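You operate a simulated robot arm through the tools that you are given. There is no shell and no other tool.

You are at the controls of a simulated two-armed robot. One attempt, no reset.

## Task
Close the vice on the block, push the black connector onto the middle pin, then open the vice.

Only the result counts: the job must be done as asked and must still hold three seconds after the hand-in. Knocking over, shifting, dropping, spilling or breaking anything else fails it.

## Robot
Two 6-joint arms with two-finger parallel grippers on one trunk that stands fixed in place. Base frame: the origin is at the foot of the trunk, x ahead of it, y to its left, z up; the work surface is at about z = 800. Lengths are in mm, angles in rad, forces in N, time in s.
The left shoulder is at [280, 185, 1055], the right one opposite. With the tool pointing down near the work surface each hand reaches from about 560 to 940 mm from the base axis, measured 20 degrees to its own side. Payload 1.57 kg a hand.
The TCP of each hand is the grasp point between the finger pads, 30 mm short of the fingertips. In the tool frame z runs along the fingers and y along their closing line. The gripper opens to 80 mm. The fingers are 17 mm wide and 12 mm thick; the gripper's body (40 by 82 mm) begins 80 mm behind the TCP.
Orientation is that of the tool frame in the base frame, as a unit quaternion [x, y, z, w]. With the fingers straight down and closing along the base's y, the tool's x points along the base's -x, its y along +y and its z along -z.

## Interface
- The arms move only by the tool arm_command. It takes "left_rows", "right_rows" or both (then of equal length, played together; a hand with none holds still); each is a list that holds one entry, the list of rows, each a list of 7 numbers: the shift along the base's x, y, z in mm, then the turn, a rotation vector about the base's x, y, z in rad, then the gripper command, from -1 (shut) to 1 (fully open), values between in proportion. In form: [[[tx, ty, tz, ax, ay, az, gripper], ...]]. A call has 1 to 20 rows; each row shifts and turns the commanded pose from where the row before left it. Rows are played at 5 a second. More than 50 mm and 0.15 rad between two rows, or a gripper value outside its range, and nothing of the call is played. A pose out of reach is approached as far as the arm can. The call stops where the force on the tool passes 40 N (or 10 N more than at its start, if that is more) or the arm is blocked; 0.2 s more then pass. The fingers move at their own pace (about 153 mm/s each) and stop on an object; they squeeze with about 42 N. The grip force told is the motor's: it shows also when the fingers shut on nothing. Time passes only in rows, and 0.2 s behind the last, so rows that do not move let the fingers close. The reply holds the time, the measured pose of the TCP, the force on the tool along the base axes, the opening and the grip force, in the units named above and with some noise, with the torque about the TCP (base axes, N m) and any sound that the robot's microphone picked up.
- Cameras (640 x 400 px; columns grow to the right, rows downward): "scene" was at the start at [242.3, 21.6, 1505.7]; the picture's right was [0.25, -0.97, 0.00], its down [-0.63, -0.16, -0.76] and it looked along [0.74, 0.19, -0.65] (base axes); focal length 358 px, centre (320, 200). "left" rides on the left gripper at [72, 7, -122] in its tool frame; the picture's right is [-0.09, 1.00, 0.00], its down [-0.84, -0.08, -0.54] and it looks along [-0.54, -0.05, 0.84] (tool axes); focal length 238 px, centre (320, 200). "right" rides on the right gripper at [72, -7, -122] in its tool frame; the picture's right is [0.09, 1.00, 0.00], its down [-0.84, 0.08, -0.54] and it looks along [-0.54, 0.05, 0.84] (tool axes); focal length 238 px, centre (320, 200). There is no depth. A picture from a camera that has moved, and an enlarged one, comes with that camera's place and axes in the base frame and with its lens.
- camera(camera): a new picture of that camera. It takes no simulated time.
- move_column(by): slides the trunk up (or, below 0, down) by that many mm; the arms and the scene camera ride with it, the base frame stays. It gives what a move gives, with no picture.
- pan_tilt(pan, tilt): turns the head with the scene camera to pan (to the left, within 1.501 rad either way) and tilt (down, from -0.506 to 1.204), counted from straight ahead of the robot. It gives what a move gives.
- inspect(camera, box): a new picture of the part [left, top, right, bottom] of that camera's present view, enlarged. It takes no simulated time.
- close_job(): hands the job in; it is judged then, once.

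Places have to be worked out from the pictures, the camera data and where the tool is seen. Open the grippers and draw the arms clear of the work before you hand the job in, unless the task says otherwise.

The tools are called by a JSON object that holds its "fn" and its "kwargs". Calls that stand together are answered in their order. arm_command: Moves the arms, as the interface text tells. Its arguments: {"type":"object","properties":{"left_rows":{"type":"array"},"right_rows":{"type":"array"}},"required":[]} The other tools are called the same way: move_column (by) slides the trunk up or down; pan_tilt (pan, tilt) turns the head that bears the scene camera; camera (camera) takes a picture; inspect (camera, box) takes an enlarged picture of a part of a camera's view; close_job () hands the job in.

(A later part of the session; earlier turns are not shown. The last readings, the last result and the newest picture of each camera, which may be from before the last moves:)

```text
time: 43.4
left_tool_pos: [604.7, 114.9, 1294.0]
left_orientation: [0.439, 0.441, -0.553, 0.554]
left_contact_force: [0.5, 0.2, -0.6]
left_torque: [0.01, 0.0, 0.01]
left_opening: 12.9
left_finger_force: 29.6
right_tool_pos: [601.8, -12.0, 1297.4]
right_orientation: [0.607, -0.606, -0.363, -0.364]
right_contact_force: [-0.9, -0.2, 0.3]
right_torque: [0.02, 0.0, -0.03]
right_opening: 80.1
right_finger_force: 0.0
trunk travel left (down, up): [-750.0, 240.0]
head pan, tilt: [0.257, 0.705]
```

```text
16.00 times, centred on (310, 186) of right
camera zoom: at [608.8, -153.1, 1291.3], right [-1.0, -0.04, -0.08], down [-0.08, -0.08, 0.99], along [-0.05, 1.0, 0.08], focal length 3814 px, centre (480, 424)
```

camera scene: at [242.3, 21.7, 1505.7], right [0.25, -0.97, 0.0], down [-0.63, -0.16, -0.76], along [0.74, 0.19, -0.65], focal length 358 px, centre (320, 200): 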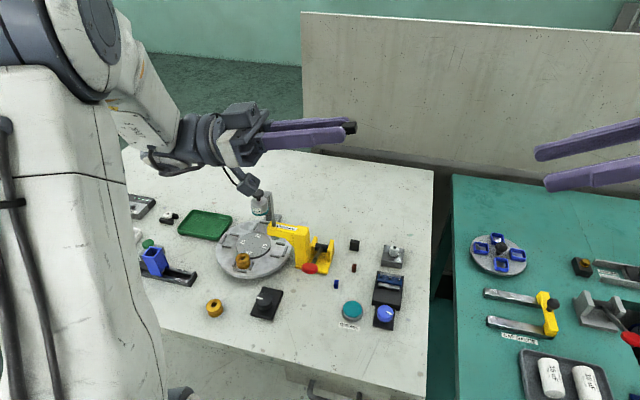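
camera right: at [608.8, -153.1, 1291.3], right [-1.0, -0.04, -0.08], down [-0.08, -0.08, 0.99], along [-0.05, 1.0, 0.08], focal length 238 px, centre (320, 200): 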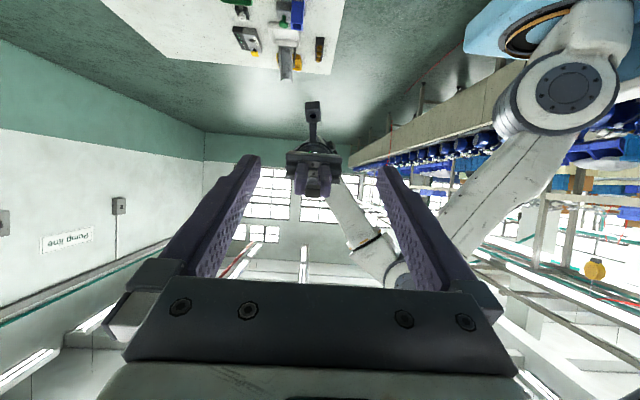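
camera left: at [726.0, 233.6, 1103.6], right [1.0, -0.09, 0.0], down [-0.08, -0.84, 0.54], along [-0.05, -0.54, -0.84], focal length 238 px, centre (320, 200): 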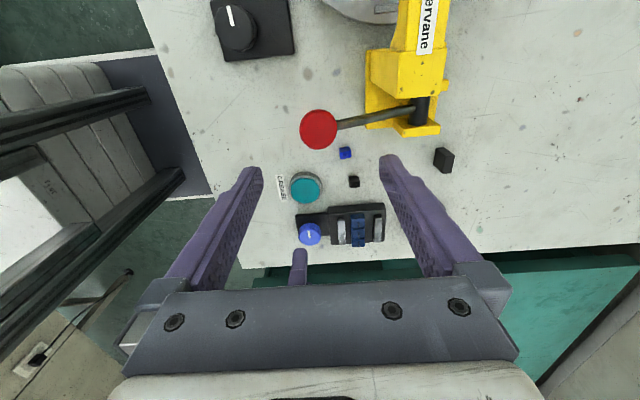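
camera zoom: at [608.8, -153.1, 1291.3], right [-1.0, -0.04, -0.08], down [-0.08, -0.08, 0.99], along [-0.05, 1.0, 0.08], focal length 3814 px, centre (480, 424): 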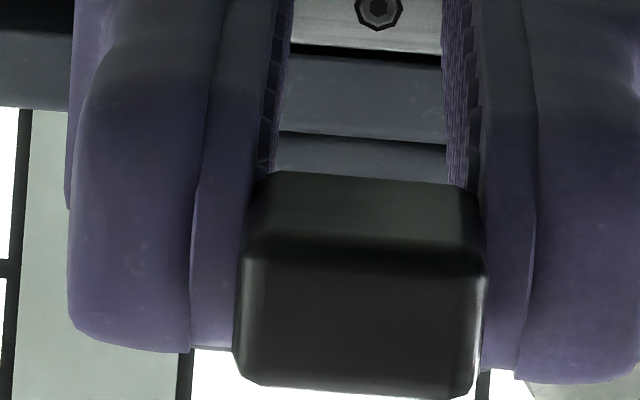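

No slot is visible: the underside is a plain face, so I'll keep the connector's present orientation (upright). I retreat the right hand and bring it, upright with yaw +90°, to a place where its camera will watch the pin from the -y side.

{"fn": "arm_command", "kwargs": {"right_rows": [[[0, -35, 0, 0, 0, 0, 1], [0, -35, 0, 0, 0, 0, 1], [0, -35, 0, 0, 0, 0, 1], [0, -35, 0, 0, 0, 0, 1], [0, -4, -3, -0.12, 0, 0, 1], [0, -4, -3, -0.12, 0, 0, 1], [0, -4, -3, -0.12, 0, 0, 1], [0, -4, -3, -0.12, 0, 0, 1], [0, -4, -3, -0.12, 0, 0, 1], [0, -4, -3, -0.12, 0, 0, 1], [0, -4, -3, -0.12, 0, 0, 1], [0, -4, -3, -0.12, 0, 0, 1], [0, -4, -3, -0.12, 0, 0, 1], [29, 6, -35, 0, 0, 0, 1], [29, 6, -35, 0, 0, 0, 1], [29, 6, -35, 0, 0, 0, 1], [29, 6, -35, 0, 0, 0, 1], [29, 6, -35, 0, 0, 0, 1], [29, 6, -35, 0, 0, 0, 1]]]}}

{"fn": "camera", "kwargs": {"camera": "right"}}

{"fn": "camera", "kwargs": {"camera": "scene"}}

```text
time: 47.4
left_tool_pos: [603.5, 112.1, 1295.0]
left_orientation: [0.439, 0.442, -0.552, 0.554]
left_contact_force: [-0.2, 0.2, -0.4]
left_torque: [0.0, -0.01, -0.01]
left_opening: 12.8
left_finger_force: 30.2
right_tool_pos: [775.3, -149.2, 1062.1]
right_orientation: [0.708, -0.706, 0.001, -0.001]
right_contact_force: [-0.2, -0.1, -0.5]
right_torque: [-0.01, -0.01, -0.02]
right_opening: 80.0
right_finger_force: 0.1
trunk travel left (down, up): [-750.0, 240.0]
head pan, tilt: [0.257, 0.705]
```

```text
taken
camera right: at [782.6, -220.9, 1183.1], right [-1.0, -0.09, 0.0], down [-0.08, 0.84, 0.54], along [-0.05, 0.54, -0.84], focal length 238 px, centre (320, 200)
```

right: 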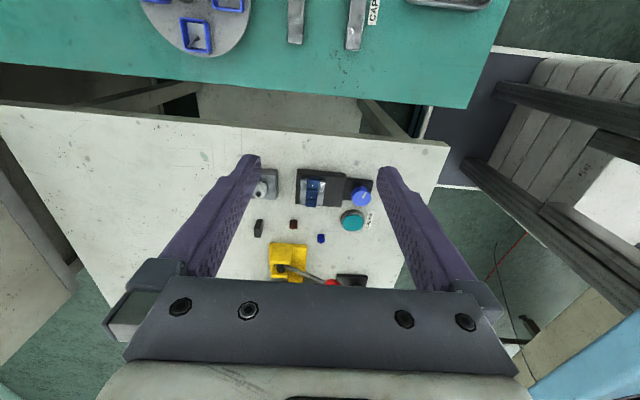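

```text
taken
camera scene: at [242.1, 21.7, 1505.7], right [0.25, -0.97, 0.0], down [-0.63, -0.16, -0.76], along [0.74, 0.19, -0.65], focal length 358 px, centre (320, 200)
```

scene: 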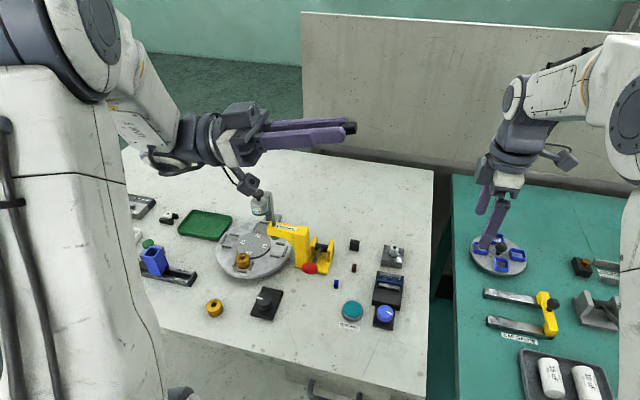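

The right camera sees the vice from the -y side. I enlarge it to locate the middle pin from this side.

{"fn": "inspect", "kwargs": {"camera": "right", "box": [295, 165, 345, 210]}}

{"fn": "inspect", "kwargs": {"camera": "right", "box": [300, 175, 330, 205]}}

{"fn": "inspect", "kwargs": {"camera": "scene", "box": [368, 265, 408, 295]}}

```text
8.89 times, centred on (320, 188) of right
camera zoom: at [782.6, -220.9, 1183.1], right [-1.0, -0.09, 0.0], down [-0.08, 0.84, 0.54], along [-0.05, 0.54, -0.84], focal length 2119 px, centre (320, 311)
```

zoom: 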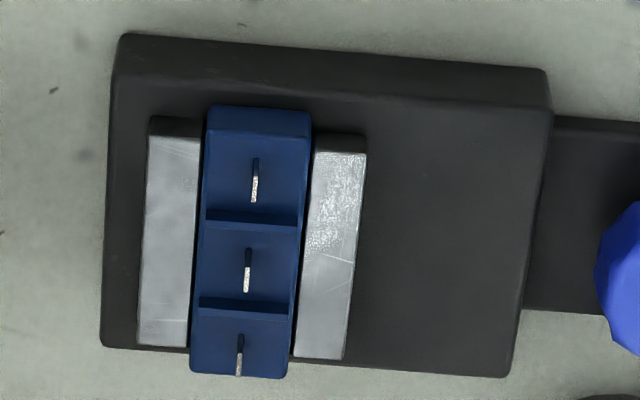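

```text
13.33 times, centred on (315, 190) of right
camera zoom: at [782.6, -220.9, 1183.1], right [-1.0, -0.09, 0.0], down [-0.08, 0.84, 0.54], along [-0.05, 0.54, -0.84], focal length 3178 px, centre (387, 333)
```

zoom: 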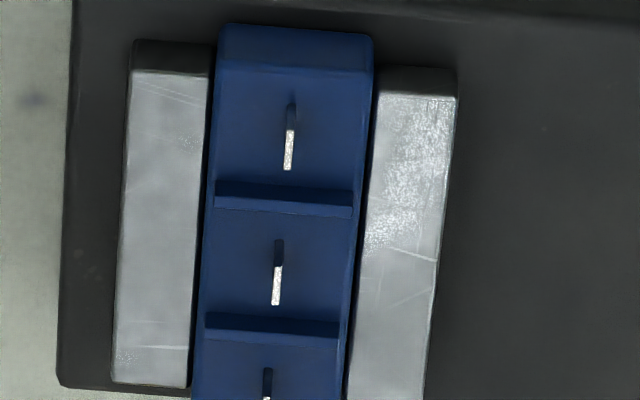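

```text
13.33 times, centred on (388, 280) of scene
camera zoom: at [242.1, 21.7, 1505.7], right [0.25, -0.97, 0.0], down [-0.63, -0.16, -0.76], along [0.74, 0.19, -0.65], focal length 4770 px, centre (-587, -867)
```

zoom: 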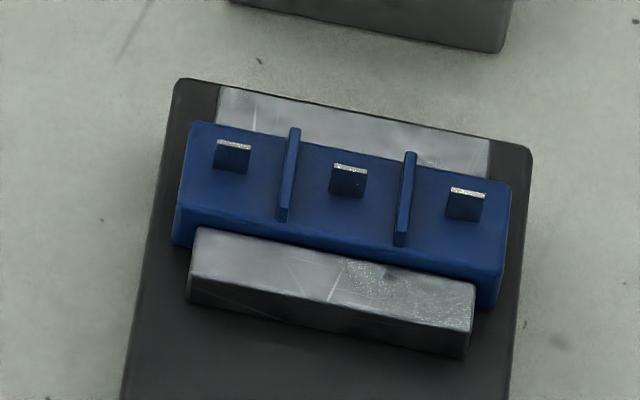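

From three views the middle pin top is at about (776.8, -4.8, 836.5), block top z≈830. I rotate the left hand back to vertical while carrying the connector to above the pin (z≈985).

{"fn": "arm_command", "kwargs": {"left_rows": [[[11.5, -7.9, -20.6, 0.12, 0, 0, -0.95], [11.5, -7.9, -20.6, 0.12, 0, 0, -0.95], [11.5, -7.9, -20.6, 0.12, 0, 0, -0.95], [11.5, -7.9, -20.6, 0.12, 0, 0, -0.95], [11.5, -7.9, -20.6, 0.12, 0, 0, -0.95], [11.5, -7.9, -20.6, 0.12, 0, 0, -0.95], [11.5, -7.9, -20.6, 0.12, 0, 0, -0.95], [11.5, -7.9, -20.6, 0.12, 0, 0, -0.95], [11.5, -7.9, -20.6, 0.12, 0, 0, -0.95], [11.5, -7.9, -20.6, 0.12, 0, 0, -0.95], [11.5, -7.9, -20.6, 0.12, 0, 0, -0.95], [11.5, -7.9, -20.6, 0.12, 0, 0, -0.95], [11.5, -7.9, -20.6, 0.12, 0, 0, -0.95], [11.5, -7.9, -20.6, 0.12, 0, 0, -0.95], [11.5, -7.9, -20.6, 0.117, 0, 0, -0.95], [0, 0, 0, 0, 0, 0, -0.95]]]}}

{"fn": "camera", "kwargs": {"camera": "right"}}

{"fn": "camera", "kwargs": {"camera": "scene"}}

{"fn": "camera", "kwargs": {"camera": "left"}}

```text
time: 50.8
left_tool_pos: [775.9, -2.9, 984.6]
left_orientation: [0.707, 0.707, 0.0, 0.001]
left_contact_force: [-1.0, 1.2, 0.2]
left_torque: [0.0, 0.0, -0.02]
left_opening: 13.0
left_finger_force: 30.2
right_tool_pos: [775.7, -149.1, 1060.6]
right_orientation: [0.708, -0.706, -0.001, 0.0]
right_contact_force: [-0.5, -0.7, 0.1]
right_torque: [0.0, 0.0, -0.01]
right_opening: 80.0
right_finger_force: 0.1
trunk travel left (down, up): [-750.0, 240.0]
head pan, tilt: [0.257, 0.705]
```

```text
taken
camera right: at [782.6, -221.2, 1183.2], right [-1.0, -0.09, 0.0], down [-0.08, 0.84, 0.54], along [-0.05, 0.54, -0.84], focal length 238 px, centre (320, 200)
```

right: 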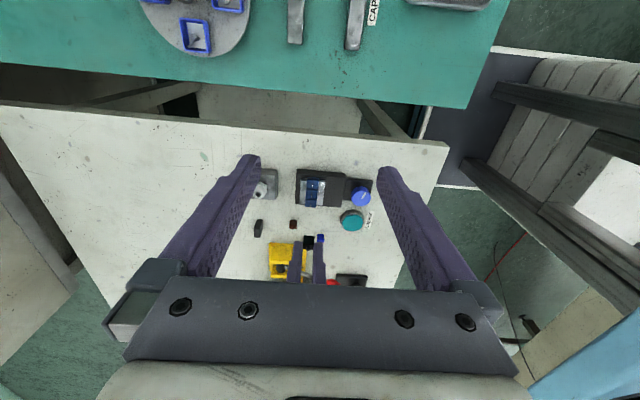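

```text
taken
camera scene: at [242.6, 21.5, 1505.6], right [0.25, -0.97, 0.0], down [-0.63, -0.16, -0.76], along [0.74, 0.19, -0.65], focal length 358 px, centre (320, 200)
```

scene: 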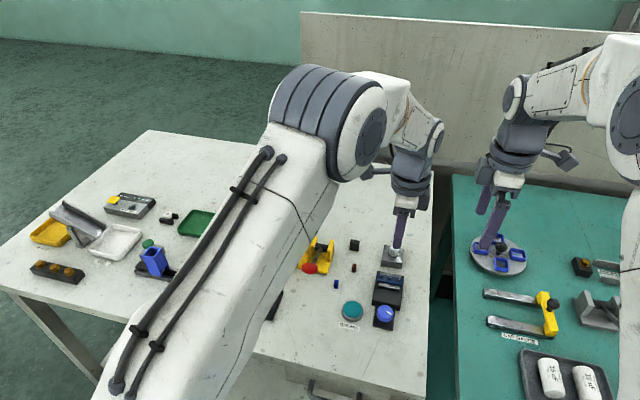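

```text
taken
camera left: at [782.3, 67.5, 1107.2], right [1.0, -0.09, 0.0], down [-0.08, -0.84, 0.54], along [-0.05, -0.54, -0.84], focal length 238 px, centre (320, 200)
```

left: 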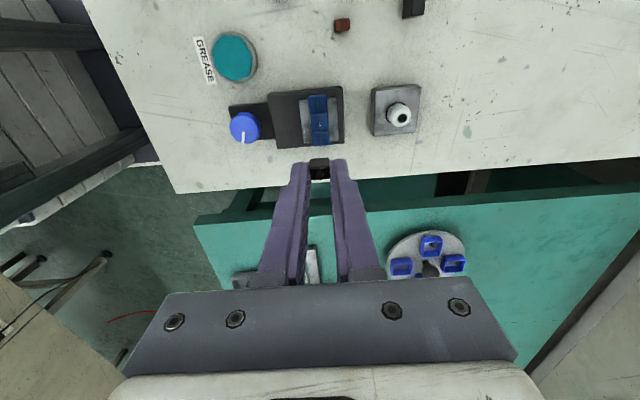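

The connector is held above the pin. I lower it to about 18 mm above the pin top and check the alignment from the right and scene cameras.

{"fn": "arm_command", "kwargs": {"left_rows": [[[0.5, -1, -30, 0, 0, 0, -0.95], [0, 0, -30, 0, 0, 0, -0.95], [0, 0, -30, 0, 0, 0, -0.95], [0, 0, 0, 0, 0, 0, -0.95]]]}}

{"fn": "inspect", "kwargs": {"camera": "right", "box": [290, 165, 350, 225]}}

{"fn": "inspect", "kwargs": {"camera": "scene", "box": [360, 250, 420, 300]}}

{"fn": "inspect", "kwargs": {"camera": "left", "box": [260, 100, 380, 220]}}

```text
time: 51.8
left_tool_pos: [778.2, -6.9, 894.8]
left_orientation: [0.707, 0.707, -0.001, 0.001]
left_contact_force: [-1.0, 0.5, -0.1]
left_torque: [0.0, -0.02, 0.02]
left_opening: 12.8
left_finger_force: 29.4
right_tool_pos: [775.1, -148.5, 1061.5]
right_orientation: [0.708, -0.706, 0.0, -0.001]
right_contact_force: [0.3, 0.9, 0.0]
right_torque: [-0.03, -0.01, 0.0]
right_opening: 80.1
right_finger_force: 0.1
trunk travel left (down, up): [-750.0, 240.0]
head pan, tilt: [0.257, 0.705]
```

```text
6.67 times, centred on (320, 195) of right
camera zoom: at [782.6, -221.1, 1183.2], right [-1.0, -0.09, 0.0], down [-0.08, 0.84, 0.54], along [-0.05, 0.54, -0.84], focal length 1589 px, centre (320, 233)
```

zoom: 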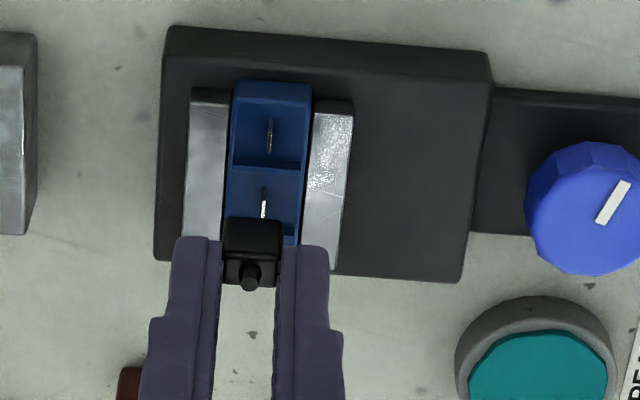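

```text
8.00 times, centred on (390, 275) of scene
camera zoom: at [242.5, 21.7, 1505.6], right [0.25, -0.97, 0.0], down [-0.63, -0.16, -0.76], along [0.74, 0.19, -0.65], focal length 2862 px, centre (-240, -400)
```

zoom: 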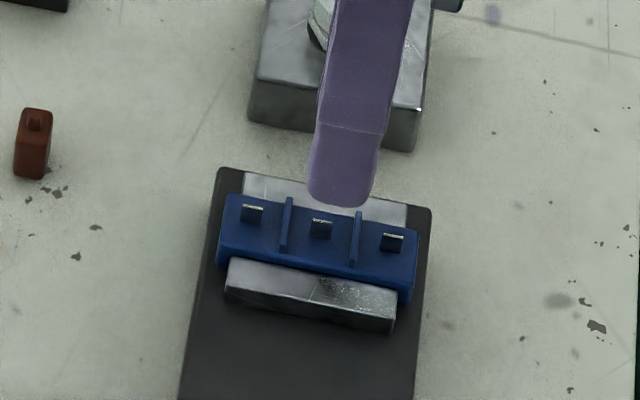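

```text
3.33 times, centred on (320, 160) of left
camera zoom: at [784.2, 65.3, 1016.9], right [1.0, -0.09, 0.0], down [-0.08, -0.84, 0.54], along [-0.05, -0.54, -0.84], focal length 794 px, centre (320, 333)
```

zoom: 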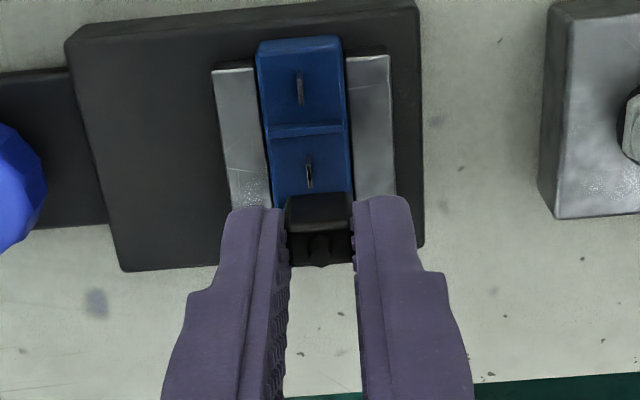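

Combining both side views, the connector sits about +1.8 mm in x and -2.0 mm in y from the middle pin, and ~16 mm above it. I correct this, come down 8 mm and measure again.

{"fn": "arm_command", "kwargs": {"left_rows": [[[-1.8, 2.0, 0, 0, 0, 0, -0.95], [0, 0, -4, 0, 0, 0, -0.95], [0, 0, -4, 0, 0, 0, -0.95], [0, 0, 0, 0, 0, 0, -0.95]]]}}

{"fn": "inspect", "kwargs": {"camera": "right", "box": [300, 180, 330, 210]}}

{"fn": "inspect", "kwargs": {"camera": "left", "box": [290, 120, 350, 190]}}

{"fn": "inspect", "kwargs": {"camera": "scene", "box": [370, 260, 410, 295]}}

```text
time: 52.8
left_tool_pos: [775.4, -4.3, 887.2]
left_orientation: [0.707, 0.707, -0.002, 0.001]
left_contact_force: [-0.2, 0.0, 0.2]
left_torque: [0.0, -0.01, -0.02]
left_opening: 12.9
left_finger_force: 30.2
right_tool_pos: [775.3, -149.6, 1062.1]
right_orientation: [0.708, -0.706, 0.0, 0.0]
right_contact_force: [0.3, -0.5, 0.0]
right_torque: [-0.01, 0.02, -0.02]
right_opening: 80.0
right_finger_force: 0.1
trunk travel left (down, up): [-750.0, 240.0]
head pan, tilt: [0.257, 0.705]
```

```text
13.33 times, centred on (315, 195) of right
camera zoom: at [782.5, -221.1, 1183.3], right [-1.0, -0.09, 0.0], down [-0.08, 0.84, 0.54], along [-0.05, 0.54, -0.84], focal length 3178 px, centre (387, 267)
```

zoom: 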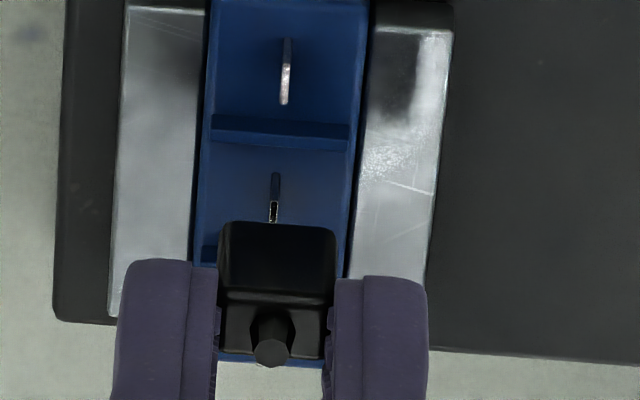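

```text
5.71 times, centred on (320, 155) of left
camera zoom: at [781.1, 68.1, 1009.2], right [1.0, -0.09, 0.0], down [-0.08, -0.84, 0.54], along [-0.05, -0.54, -0.84], focal length 1362 px, centre (320, 457)
```

zoom: 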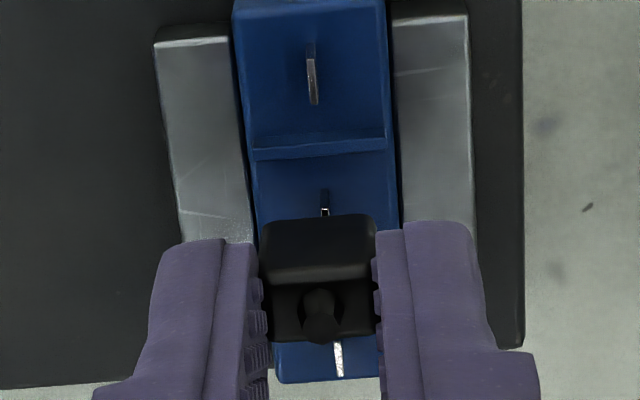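

```text
11.43 times, centred on (390, 278) of scene
camera zoom: at [242.4, 21.7, 1505.6], right [0.25, -0.97, 0.0], down [-0.63, -0.16, -0.76], along [0.74, 0.19, -0.65], focal length 4088 px, centre (-480, -686)
```

zoom: 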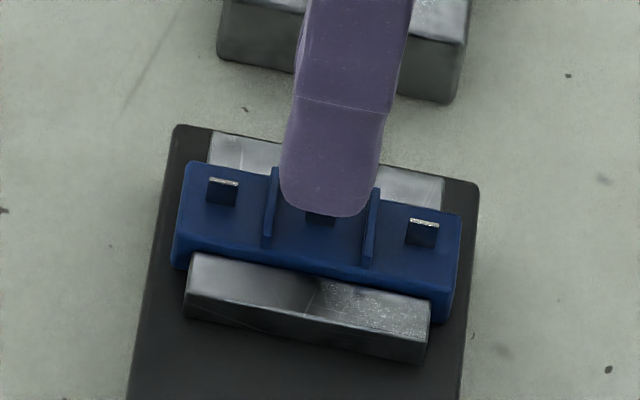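

Now the views agree: x offset about -0.4 mm, y within ~0.3 mm, and the connector bottom is ~8.4 mm above the pin top. I correct slightly and lower another 6 mm.

{"fn": "arm_command", "kwargs": {"left_rows": [[[0.4, 0.2, -2, 0, 0, 0, -0.95], [0, 0, -2, 0, 0, 0, -0.95], [0, 0, -2, 0, 0, 0, -0.95], [0, 0, 0, 0, 0, 0, -0.95]]]}}

{"fn": "inspect", "kwargs": {"camera": "right", "box": [300, 180, 330, 210]}}

{"fn": "inspect", "kwargs": {"camera": "left", "box": [300, 130, 340, 180]}}

{"fn": "inspect", "kwargs": {"camera": "scene", "box": [370, 260, 410, 295]}}

```text
time: 53.8
left_tool_pos: [775.4, -3.5, 879.6]
left_orientation: [0.707, 0.707, 0.0, 0.001]
left_contact_force: [-0.6, 0.2, -0.2]
left_torque: [-0.03, 0.03, -0.01]
left_opening: 12.9
left_finger_force: 30.1
right_tool_pos: [775.5, -149.5, 1062.7]
right_orientation: [0.708, -0.706, 0.0, 0.001]
right_contact_force: [0.3, 0.3, -0.6]
right_torque: [-0.01, 0.0, -0.02]
right_opening: 79.9
right_finger_force: 0.2
trunk travel left (down, up): [-750.0, 240.0]
head pan, tilt: [0.257, 0.705]
```

```text
13.33 times, centred on (315, 195) of right
camera zoom: at [782.5, -221.1, 1183.3], right [-1.0, -0.09, 0.0], down [-0.08, 0.84, 0.54], along [-0.05, 0.54, -0.84], focal length 3178 px, centre (387, 267)
```

zoom: 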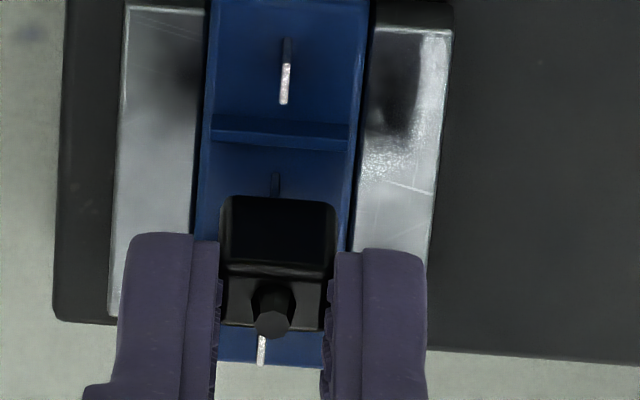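

```text
8.00 times, centred on (320, 155) of left
camera zoom: at [781.1, 68.3, 1002.8], right [1.0, -0.09, 0.0], down [-0.08, -0.84, 0.54], along [-0.05, -0.54, -0.84], focal length 1907 px, centre (320, 560)
```

zoom: 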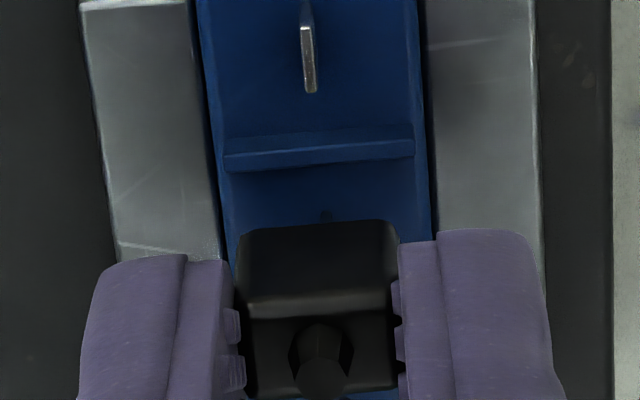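

```text
11.43 times, centred on (390, 278) of scene
camera zoom: at [242.4, 21.7, 1505.6], right [0.25, -0.97, 0.0], down [-0.63, -0.16, -0.76], along [0.74, 0.19, -0.65], focal length 4088 px, centre (-480, -686)
```

zoom: 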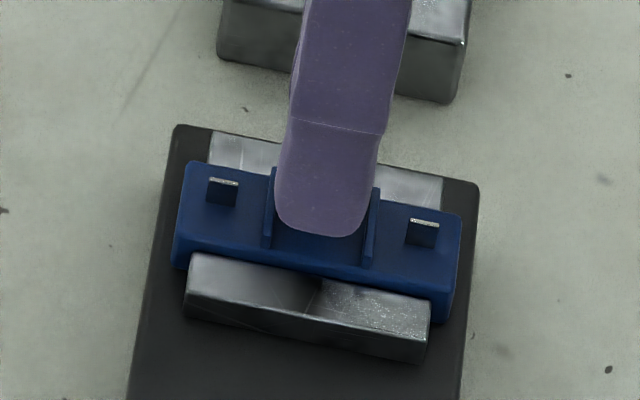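

Remaining x offset is about -0.5 mm and y is near zero. I correct x, then lower in 1 mm steps watching the force.

{"fn": "arm_command", "kwargs": {"left_rows": [[[0.5, -0.1, 0, 0, 0, 0, -0.95], [0, 0, -1, 0, 0, 0, -0.95], [0, 0, -1, 0, 0, 0, -0.95], [0, 0, -1, 0, 0, 0, -0.95]]]}}

{"fn": "inspect", "kwargs": {"camera": "right", "box": [300, 180, 330, 210]}}

{"fn": "inspect", "kwargs": {"camera": "left", "box": [300, 130, 340, 180]}}

```text
time: 54.8
left_tool_pos: [776.3, -3.8, 877.4]
left_orientation: [0.707, 0.707, -0.001, 0.001]
left_contact_force: [1.2, -0.4, 0.9]
left_torque: [-0.03, -0.02, -0.04]
left_opening: 12.7
left_finger_force: 30.1
right_tool_pos: [774.5, -148.2, 1060.4]
right_orientation: [0.708, -0.707, -0.001, 0.0]
right_contact_force: [0.2, -0.9, 0.0]
right_torque: [0.03, -0.03, -0.02]
right_opening: 79.9
right_finger_force: 0.0
trunk travel left (down, up): [-750.0, 240.0]
head pan, tilt: [0.257, 0.705]
```

```text
13.33 times, centred on (315, 195) of right
camera zoom: at [782.5, -221.1, 1183.3], right [-1.0, -0.09, 0.0], down [-0.08, 0.84, 0.54], along [-0.05, 0.54, -0.84], focal length 3178 px, centre (387, 267)
```

zoom: 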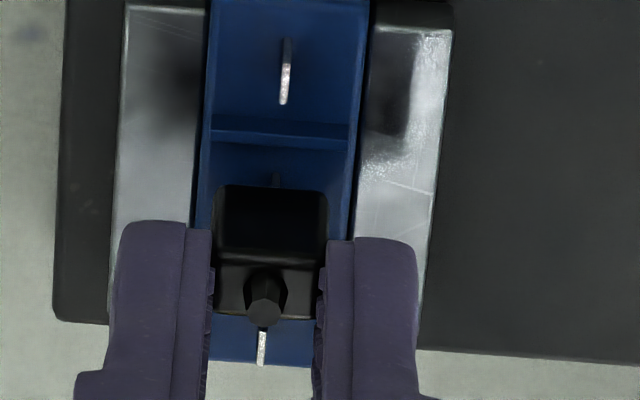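

```text
8.00 times, centred on (320, 155) of left
camera zoom: at [782.2, 68.4, 1000.1], right [1.0, -0.09, 0.0], down [-0.08, -0.84, 0.54], along [-0.05, -0.54, -0.84], focal length 1907 px, centre (320, 560)
```

zoom: 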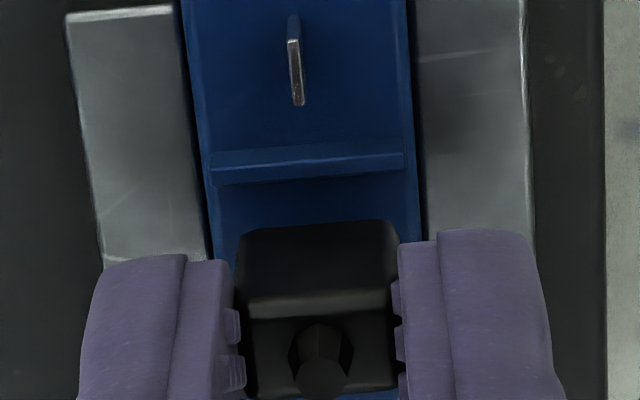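

Camera positions show the last step moved ~1.1 mm in x, so the connector is now about +0.5 mm too far. I raise slightly and shift back by half a millimetre, then check.

{"fn": "arm_command", "kwargs": {"left_rows": [[[0, 0, 2, 0, 0, 0, -0.95], [-0.5, 0, 0, 0, 0, 0, -0.95], [0, 0, 0, 0, 0, 0, -0.95], [0, 0, 0, 0, 0, 0, -0.95]]]}}

{"fn": "inspect", "kwargs": {"camera": "right", "box": [300, 180, 330, 210]}}

{"fn": "inspect", "kwargs": {"camera": "left", "box": [300, 130, 340, 180]}}

```text
time: 55.8
left_tool_pos: [776.3, -3.1, 880.2]
left_orientation: [0.708, 0.707, 0.0, 0.001]
left_contact_force: [0.2, 0.3, -0.4]
left_torque: [0.02, 0.02, 0.01]
left_opening: 12.4
left_finger_force: 30.0
right_tool_pos: [775.1, -148.3, 1062.3]
right_orientation: [0.707, -0.707, 0.0, 0.0]
right_contact_force: [0.0, -0.3, -0.2]
right_torque: [-0.02, 0.0, 0.0]
right_opening: 79.9
right_finger_force: 0.0
trunk travel left (down, up): [-750.0, 240.0]
head pan, tilt: [0.257, 0.705]
```

```text
13.33 times, centred on (315, 195) of right
camera zoom: at [782.5, -221.1, 1183.3], right [-1.0, -0.09, 0.0], down [-0.08, 0.84, 0.54], along [-0.05, 0.54, -0.84], focal length 3178 px, centre (387, 267)
```

zoom: 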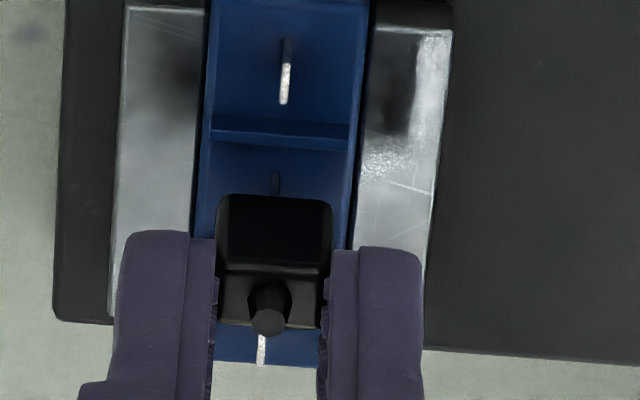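

```text
8.00 times, centred on (320, 155) of left
camera zoom: at [781.6, 68.2, 1002.5], right [1.0, -0.09, 0.0], down [-0.08, -0.84, 0.54], along [-0.05, -0.54, -0.84], focal length 1907 px, centre (320, 560)
```

zoom: 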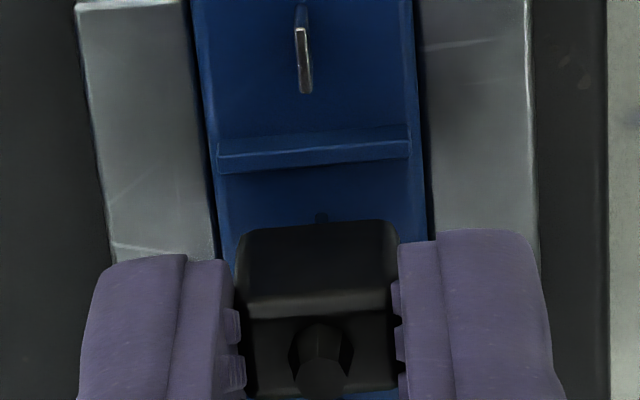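

x is now aligned within ~0.1 mm and y is off by about +0.3 mm. I correct y and push down in 1 mm steps, watching the force.

{"fn": "arm_command", "kwargs": {"left_rows": [[[0, -0.4, 0, 0, 0, 0, -1], [0, 0, -1, 0, 0, 0, -1], [0, 0, -1, 0, 0, 0, -1], [0, 0, -1, 0, 0, 0, -1], [0, 0, -1, 0, 0, 0, -1]]]}}

{"fn": "inspect", "kwargs": {"camera": "right", "box": [300, 180, 330, 210]}}

{"fn": "inspect", "kwargs": {"camera": "left", "box": [300, 130, 340, 180]}}

```text
time: 57.0
left_tool_pos: [776.4, -3.2, 876.6]
left_orientation: [0.707, 0.707, -0.001, 0.001]
left_contact_force: [0.0, -1.0, 0.8]
left_torque: [-0.01, 0.0, -0.01]
left_opening: 12.9
left_finger_force: 29.2
right_tool_pos: [775.8, -148.7, 1061.2]
right_orientation: [0.707, -0.707, 0.001, 0.0]
right_contact_force: [-0.2, -0.9, 0.5]
right_torque: [0.0, -0.02, -0.02]
right_opening: 80.1
right_finger_force: 0.1
trunk travel left (down, up): [-750.0, 240.0]
head pan, tilt: [0.257, 0.705]
```

```text
13.33 times, centred on (315, 195) of right
camera zoom: at [782.5, -221.1, 1183.3], right [-1.0, -0.09, 0.0], down [-0.08, 0.84, 0.54], along [-0.05, 0.54, -0.84], focal length 3178 px, centre (387, 267)
```

zoom: 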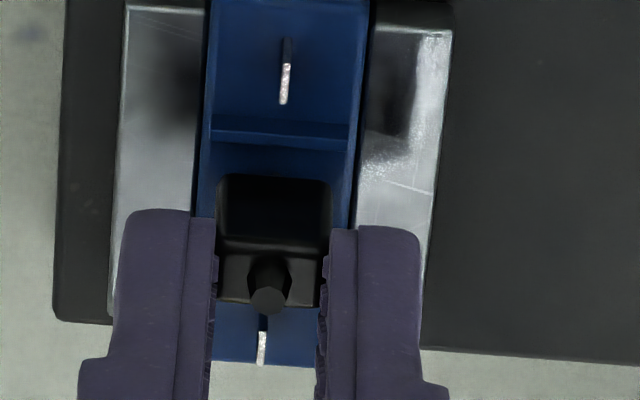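

```text
8.00 times, centred on (320, 155) of left
camera zoom: at [781.8, 67.6, 998.7], right [1.0, -0.09, 0.0], down [-0.08, -0.84, 0.54], along [-0.05, -0.54, -0.84], focal length 1907 px, centre (320, 560)
```

zoom: 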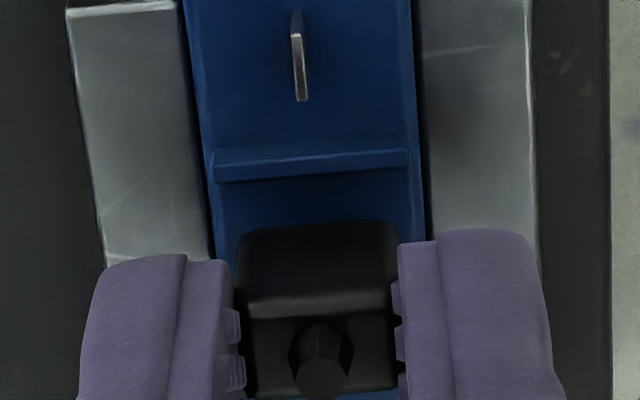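

Still no contact force although the bottom should be near or below the pin top. I continue down in 1 mm steps.

{"fn": "arm_command", "kwargs": {"left_rows": [[[0, 0, -1, 0, 0, 0, -1], [0, 0, -1, 0, 0, 0, -1], [0, 0, -1, 0, 0, 0, -1]]]}}

{"fn": "inspect", "kwargs": {"camera": "right", "box": [300, 180, 330, 210]}}

{"fn": "inspect", "kwargs": {"camera": "left", "box": [300, 130, 340, 180]}}

```text
time: 57.8
left_tool_pos: [776.3, -4.1, 873.7]
left_orientation: [0.707, 0.707, -0.001, 0.002]
left_contact_force: [-1.9, 1.1, 7.7]
left_torque: [0.01, 0.11, 0.01]
left_opening: 12.8
left_finger_force: 29.5
right_tool_pos: [774.2, -149.5, 1062.5]
right_orientation: [0.708, -0.707, 0.001, 0.001]
right_contact_force: [-0.6, 0.3, 0.3]
right_torque: [-0.02, -0.01, 0.02]
right_opening: 80.0
right_finger_force: 0.1
trunk travel left (down, up): [-750.0, 240.0]
head pan, tilt: [0.257, 0.705]
```

```text
13.33 times, centred on (315, 195) of right
camera zoom: at [782.2, -221.0, 1183.7], right [-1.0, -0.09, 0.0], down [-0.08, 0.84, 0.54], along [-0.05, 0.54, -0.84], focal length 3178 px, centre (387, 267)
```

zoom: 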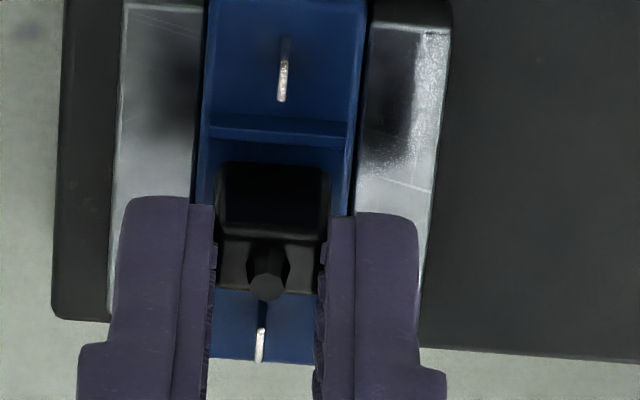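

```text
8.00 times, centred on (320, 155) of left
camera zoom: at [781.7, 67.7, 996.0], right [1.0, -0.09, 0.0], down [-0.08, -0.83, 0.54], along [-0.05, -0.54, -0.84], focal length 1907 px, centre (320, 560)
```

zoom: 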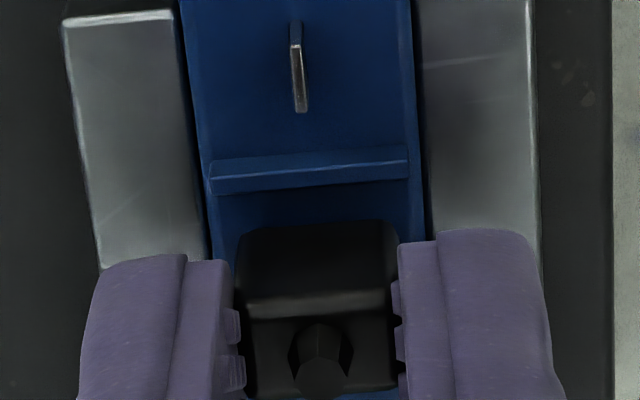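

Force rises to ~8 N with the connector bottom now only ~1.5 mm above the block, so the pin is already inside. I push further in small steps to seat it.

{"fn": "arm_command", "kwargs": {"left_rows": [[[0, 0, -0.8, 0, 0, 0, -1], [0, 0, -0.8, 0, 0, 0, -1], [0, 0, -0.8, 0, 0, 0, -1]]]}}

{"fn": "inspect", "kwargs": {"camera": "right", "box": [300, 180, 330, 210]}}

{"fn": "inspect", "kwargs": {"camera": "left", "box": [300, 130, 340, 180]}}

```text
time: 58.6
left_tool_pos: [776.1, -3.9, 873.3]
left_orientation: [0.707, 0.707, 0.0, 0.005]
left_contact_force: [-3.1, 3.9, 27.1]
left_torque: [0.14, 0.12, 0.0]
left_opening: 12.8
left_finger_force: 30.0
right_tool_pos: [774.0, -148.6, 1063.3]
right_orientation: [0.708, -0.706, 0.0, 0.0]
right_contact_force: [0.3, 0.4, 1.3]
right_torque: [0.0, -0.01, 0.0]
right_opening: 80.0
right_finger_force: 0.1
trunk travel left (down, up): [-750.0, 240.0]
head pan, tilt: [0.257, 0.705]
```

```text
13.33 times, centred on (315, 195) of right
camera zoom: at [781.4, -220.8, 1184.4], right [-1.0, -0.09, 0.0], down [-0.08, 0.84, 0.54], along [-0.05, 0.54, -0.84], focal length 3178 px, centre (387, 267)
```

zoom: 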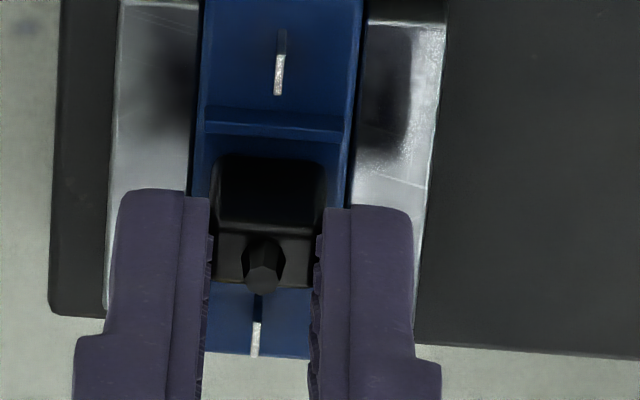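

```text
8.00 times, centred on (320, 155) of left
camera zoom: at [781.3, 67.7, 995.5], right [1.0, -0.09, 0.01], down [-0.08, -0.83, 0.55], along [-0.05, -0.54, -0.84], focal length 1907 px, centre (320, 560)
```

zoom: 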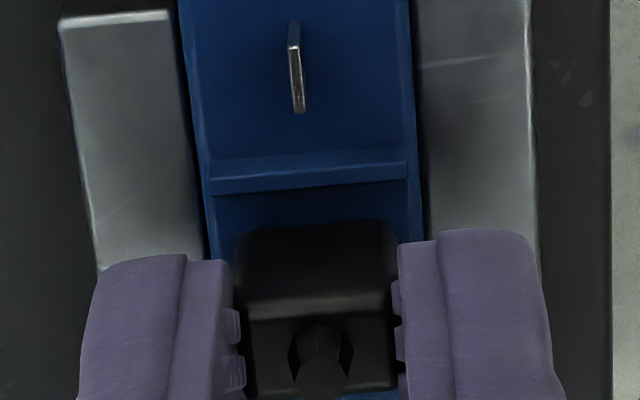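

The camera geometry (allowing for the connector's rounded edge) puts the connector bottom on the block top, 6 mm below the pin tip, with a stiff 27 N contact: it is seated. I press slightly more, then open the fingers and lift straight off.

{"fn": "arm_command", "kwargs": {"left_rows": [[[0, 0, -0.7, 0, 0, 0, -1], [0, 0, 0, 0, 0, 0, -1]]]}}

{"fn": "inspect", "kwargs": {"camera": "right", "box": [300, 180, 330, 210]}}

{"fn": "inspect", "kwargs": {"camera": "scene", "box": [370, 260, 410, 295]}}

```text
time: 59.2
left_tool_pos: [776.1, -5.0, 873.6]
left_orientation: [0.707, 0.708, -0.001, 0.004]
left_contact_force: [-3.8, 4.1, 35.8]
left_torque: [0.13, 0.15, 0.03]
left_opening: 13.0
left_finger_force: 29.7
right_tool_pos: [774.8, -147.9, 1063.2]
right_orientation: [0.708, -0.707, 0.001, -0.001]
right_contact_force: [0.0, 0.0, -0.6]
right_torque: [-0.01, -0.03, 0.0]
right_opening: 79.9
right_finger_force: 0.0
trunk travel left (down, up): [-750.0, 240.0]
head pan, tilt: [0.257, 0.705]
```

```text
13.33 times, centred on (315, 195) of right
camera zoom: at [781.1, -220.9, 1184.5], right [-1.0, -0.09, 0.0], down [-0.08, 0.84, 0.54], along [-0.05, 0.54, -0.84], focal length 3178 px, centre (387, 267)
```

zoom: 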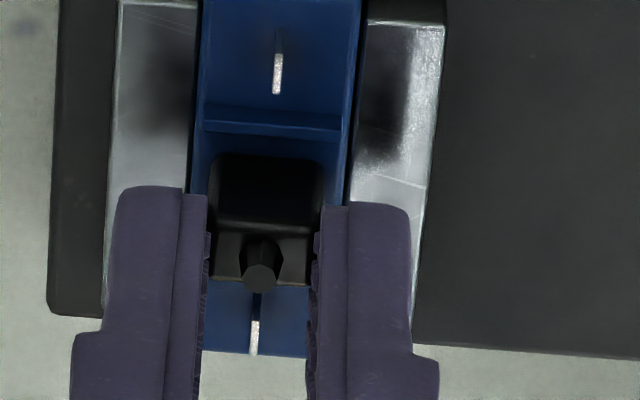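

```text
11.43 times, centred on (390, 278) of scene
camera zoom: at [240.5, 21.9, 1506.1], right [0.25, -0.97, 0.0], down [-0.63, -0.16, -0.76], along [0.74, 0.19, -0.65], focal length 4088 px, centre (-480, -686)
```

zoom: 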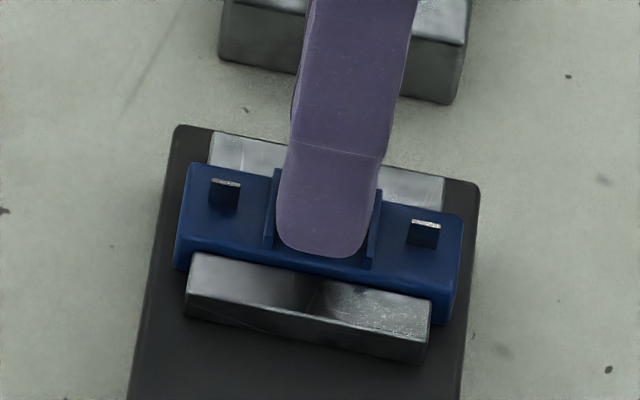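

Contact is firm at 36 N. I relax most of the push while still gripping, then open the fingers and check the connector before lifting.

{"fn": "arm_command", "kwargs": {"left_rows": [[[0, 0, 1.0, 0, 0, 0, -1], [0, 0, 1.0, 0, 0, 0, -1], [0, 0, 0, 0, 0, 0, -0.2], [0, 0, 0, 0, 0, 0, -0.2], [0, 0, 0, 0, 0, 0, -0.2]]]}}

{"fn": "inspect", "kwargs": {"camera": "right", "box": [300, 180, 330, 210]}}

{"fn": "inspect", "kwargs": {"camera": "left", "box": [290, 130, 350, 190]}}

```text
time: 60.4
left_tool_pos: [776.6, -3.8, 873.3]
left_orientation: [0.707, 0.707, -0.002, 0.003]
left_contact_force: [-0.1, -0.4, -0.5]
left_torque: [0.0, 0.01, 0.03]
left_opening: 32.2
left_finger_force: 0.1
right_tool_pos: [775.7, -149.0, 1061.9]
right_orientation: [0.708, -0.707, 0.0, 0.001]
right_contact_force: [-0.5, 0.9, 0.1]
right_torque: [0.02, 0.01, 0.01]
right_opening: 80.1
right_finger_force: 0.1
trunk travel left (down, up): [-750.0, 240.0]
head pan, tilt: [0.257, 0.705]
```

```text
13.33 times, centred on (315, 195) of right
camera zoom: at [782.5, -221.1, 1183.3], right [-1.0, -0.09, 0.0], down [-0.08, 0.84, 0.54], along [-0.05, 0.54, -0.84], focal length 3178 px, centre (387, 267)
```

zoom: 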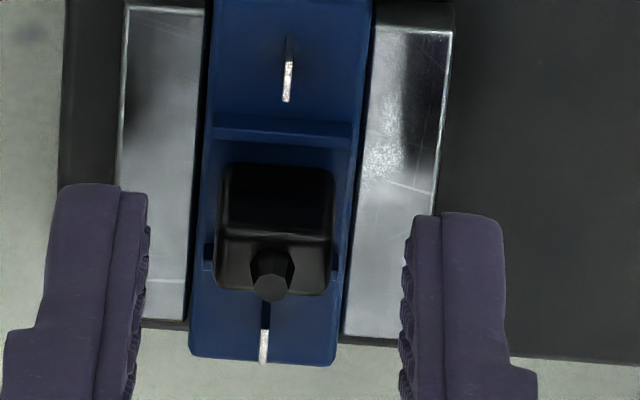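

```text
6.67 times, centred on (320, 160) of left
camera zoom: at [781.2, 67.4, 994.3], right [1.0, -0.09, 0.0], down [-0.08, -0.84, 0.54], along [-0.05, -0.54, -0.84], focal length 1589 px, centre (320, 467)
```

zoom: 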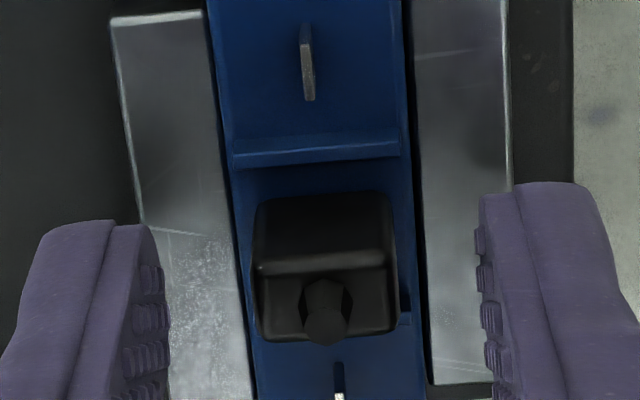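

The connector stays upright on the middle pin. I lift the left hand straight up and then move it aside to +y.

{"fn": "arm_command", "kwargs": {"left_rows": [[[0, 0, 8, 0, 0, 0, -0.2], [0, 0, 20, 0, 0, 0, -0.2], [0, 0, 40, 0, 0, 0, -0.2], [0, 0, 40, 0, 0, 0, -0.2], [-10, 30, 10, 0, 0, 0, -0.2], [-10, 40, 10, 0, 0, 0, -0.2], [-10, 40, 10, 0, 0, 0, -0.2], [-10, 40, 10, 0, 0, 0, -0.2], [-10, 20, 0, 0, 0, 0, -0.2]]]}}

{"fn": "inspect", "kwargs": {"camera": "right", "box": [290, 165, 350, 215]}}

{"fn": "inspect", "kwargs": {"camera": "left", "box": [280, 160, 380, 250]}}

{"fn": "inspect", "kwargs": {"camera": "scene", "box": [365, 255, 415, 330]}}

```text
time: 62.4
left_tool_pos: [725.9, 167.0, 1020.4]
left_orientation: [0.707, 0.707, -0.001, 0.0]
left_contact_force: [-0.6, -1.2, -0.5]
left_torque: [0.0, -0.01, -0.01]
left_opening: 32.2
left_finger_force: 0.1
right_tool_pos: [774.9, -148.3, 1060.2]
right_orientation: [0.708, -0.706, -0.001, 0.0]
right_contact_force: [0.5, -0.4, -1.1]
right_torque: [-0.03, 0.01, -0.05]
right_opening: 80.0
right_finger_force: 0.1
trunk travel left (down, up): [-750.0, 240.0]
head pan, tilt: [0.257, 0.705]
```

```text
8.00 times, centred on (320, 190) of right
camera zoom: at [782.5, -221.1, 1183.3], right [-1.0, -0.09, 0.0], down [-0.08, 0.84, 0.54], along [-0.05, 0.54, -0.84], focal length 1907 px, centre (320, 280)
```

zoom: 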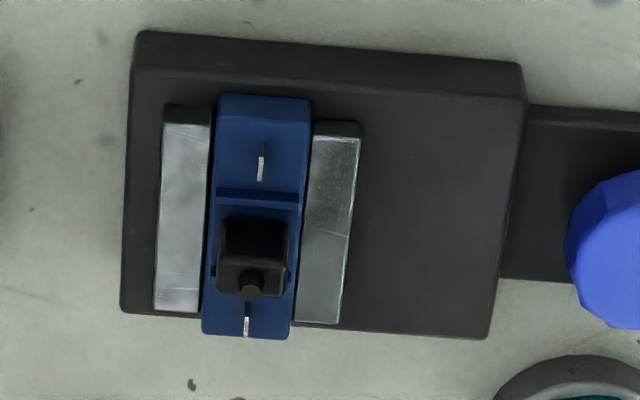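

```text
4.44 times, centred on (330, 205) of left
camera zoom: at [731.8, 238.5, 1142.7], right [1.0, -0.09, 0.0], down [-0.08, -0.84, 0.54], along [-0.05, -0.54, -0.84], focal length 1059 px, centre (276, 178)
```

zoom: 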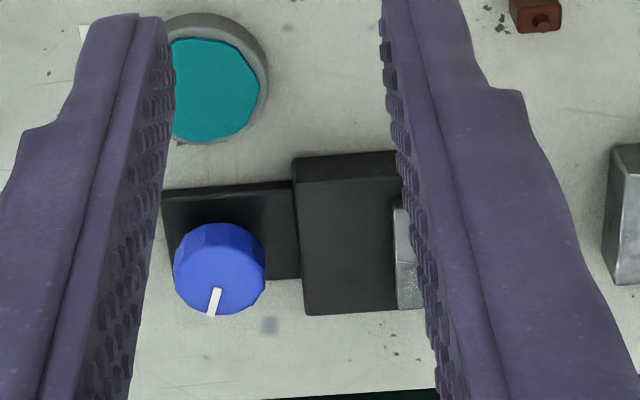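

```text
5.33 times, centred on (390, 292) of scene
camera zoom: at [242.4, 21.7, 1505.7], right [0.25, -0.97, 0.0], down [-0.63, -0.16, -0.76], along [0.74, 0.19, -0.65], focal length 1908 px, centre (-53, -293)
```

zoom: 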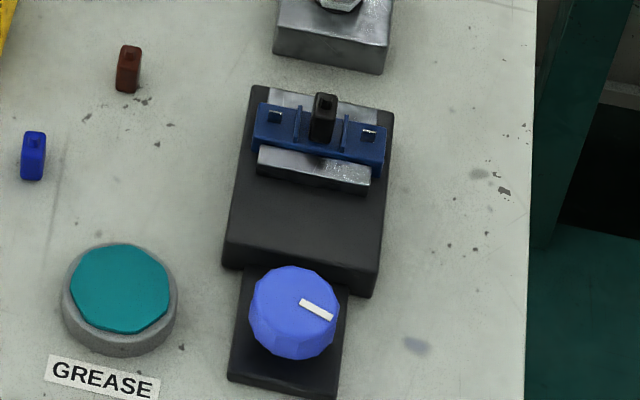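

The black connector stands on the middle pin and the block is still clamped. I zoom in to verify the seating and the position.

{"fn": "inspect", "kwargs": {"camera": "scene", "box": [374, 266, 406, 292]}}

{"fn": "inspect", "kwargs": {"camera": "right", "box": [302, 178, 328, 204]}}

```text
15.38 times, centred on (390, 279) of scene
camera zoom: at [242.4, 21.7, 1505.7], right [0.25, -0.97, 0.0], down [-0.63, -0.16, -0.76], along [0.74, 0.19, -0.65], focal length 5503 px, centre (-757, -1015)
```

zoom: 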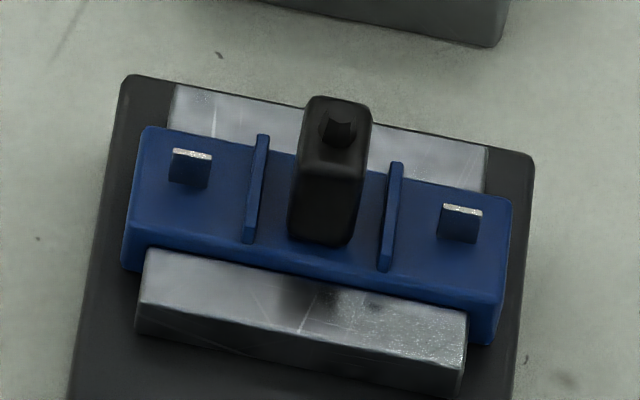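

```text
15.38 times, centred on (315, 191) of right
camera zoom: at [782.5, -221.1, 1183.3], right [-1.0, -0.09, 0.0], down [-0.08, 0.84, 0.54], along [-0.05, 0.54, -0.84], focal length 3667 px, centre (397, 338)
```

zoom: 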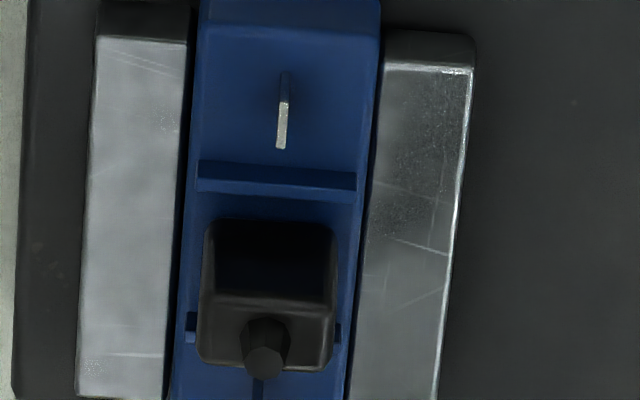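

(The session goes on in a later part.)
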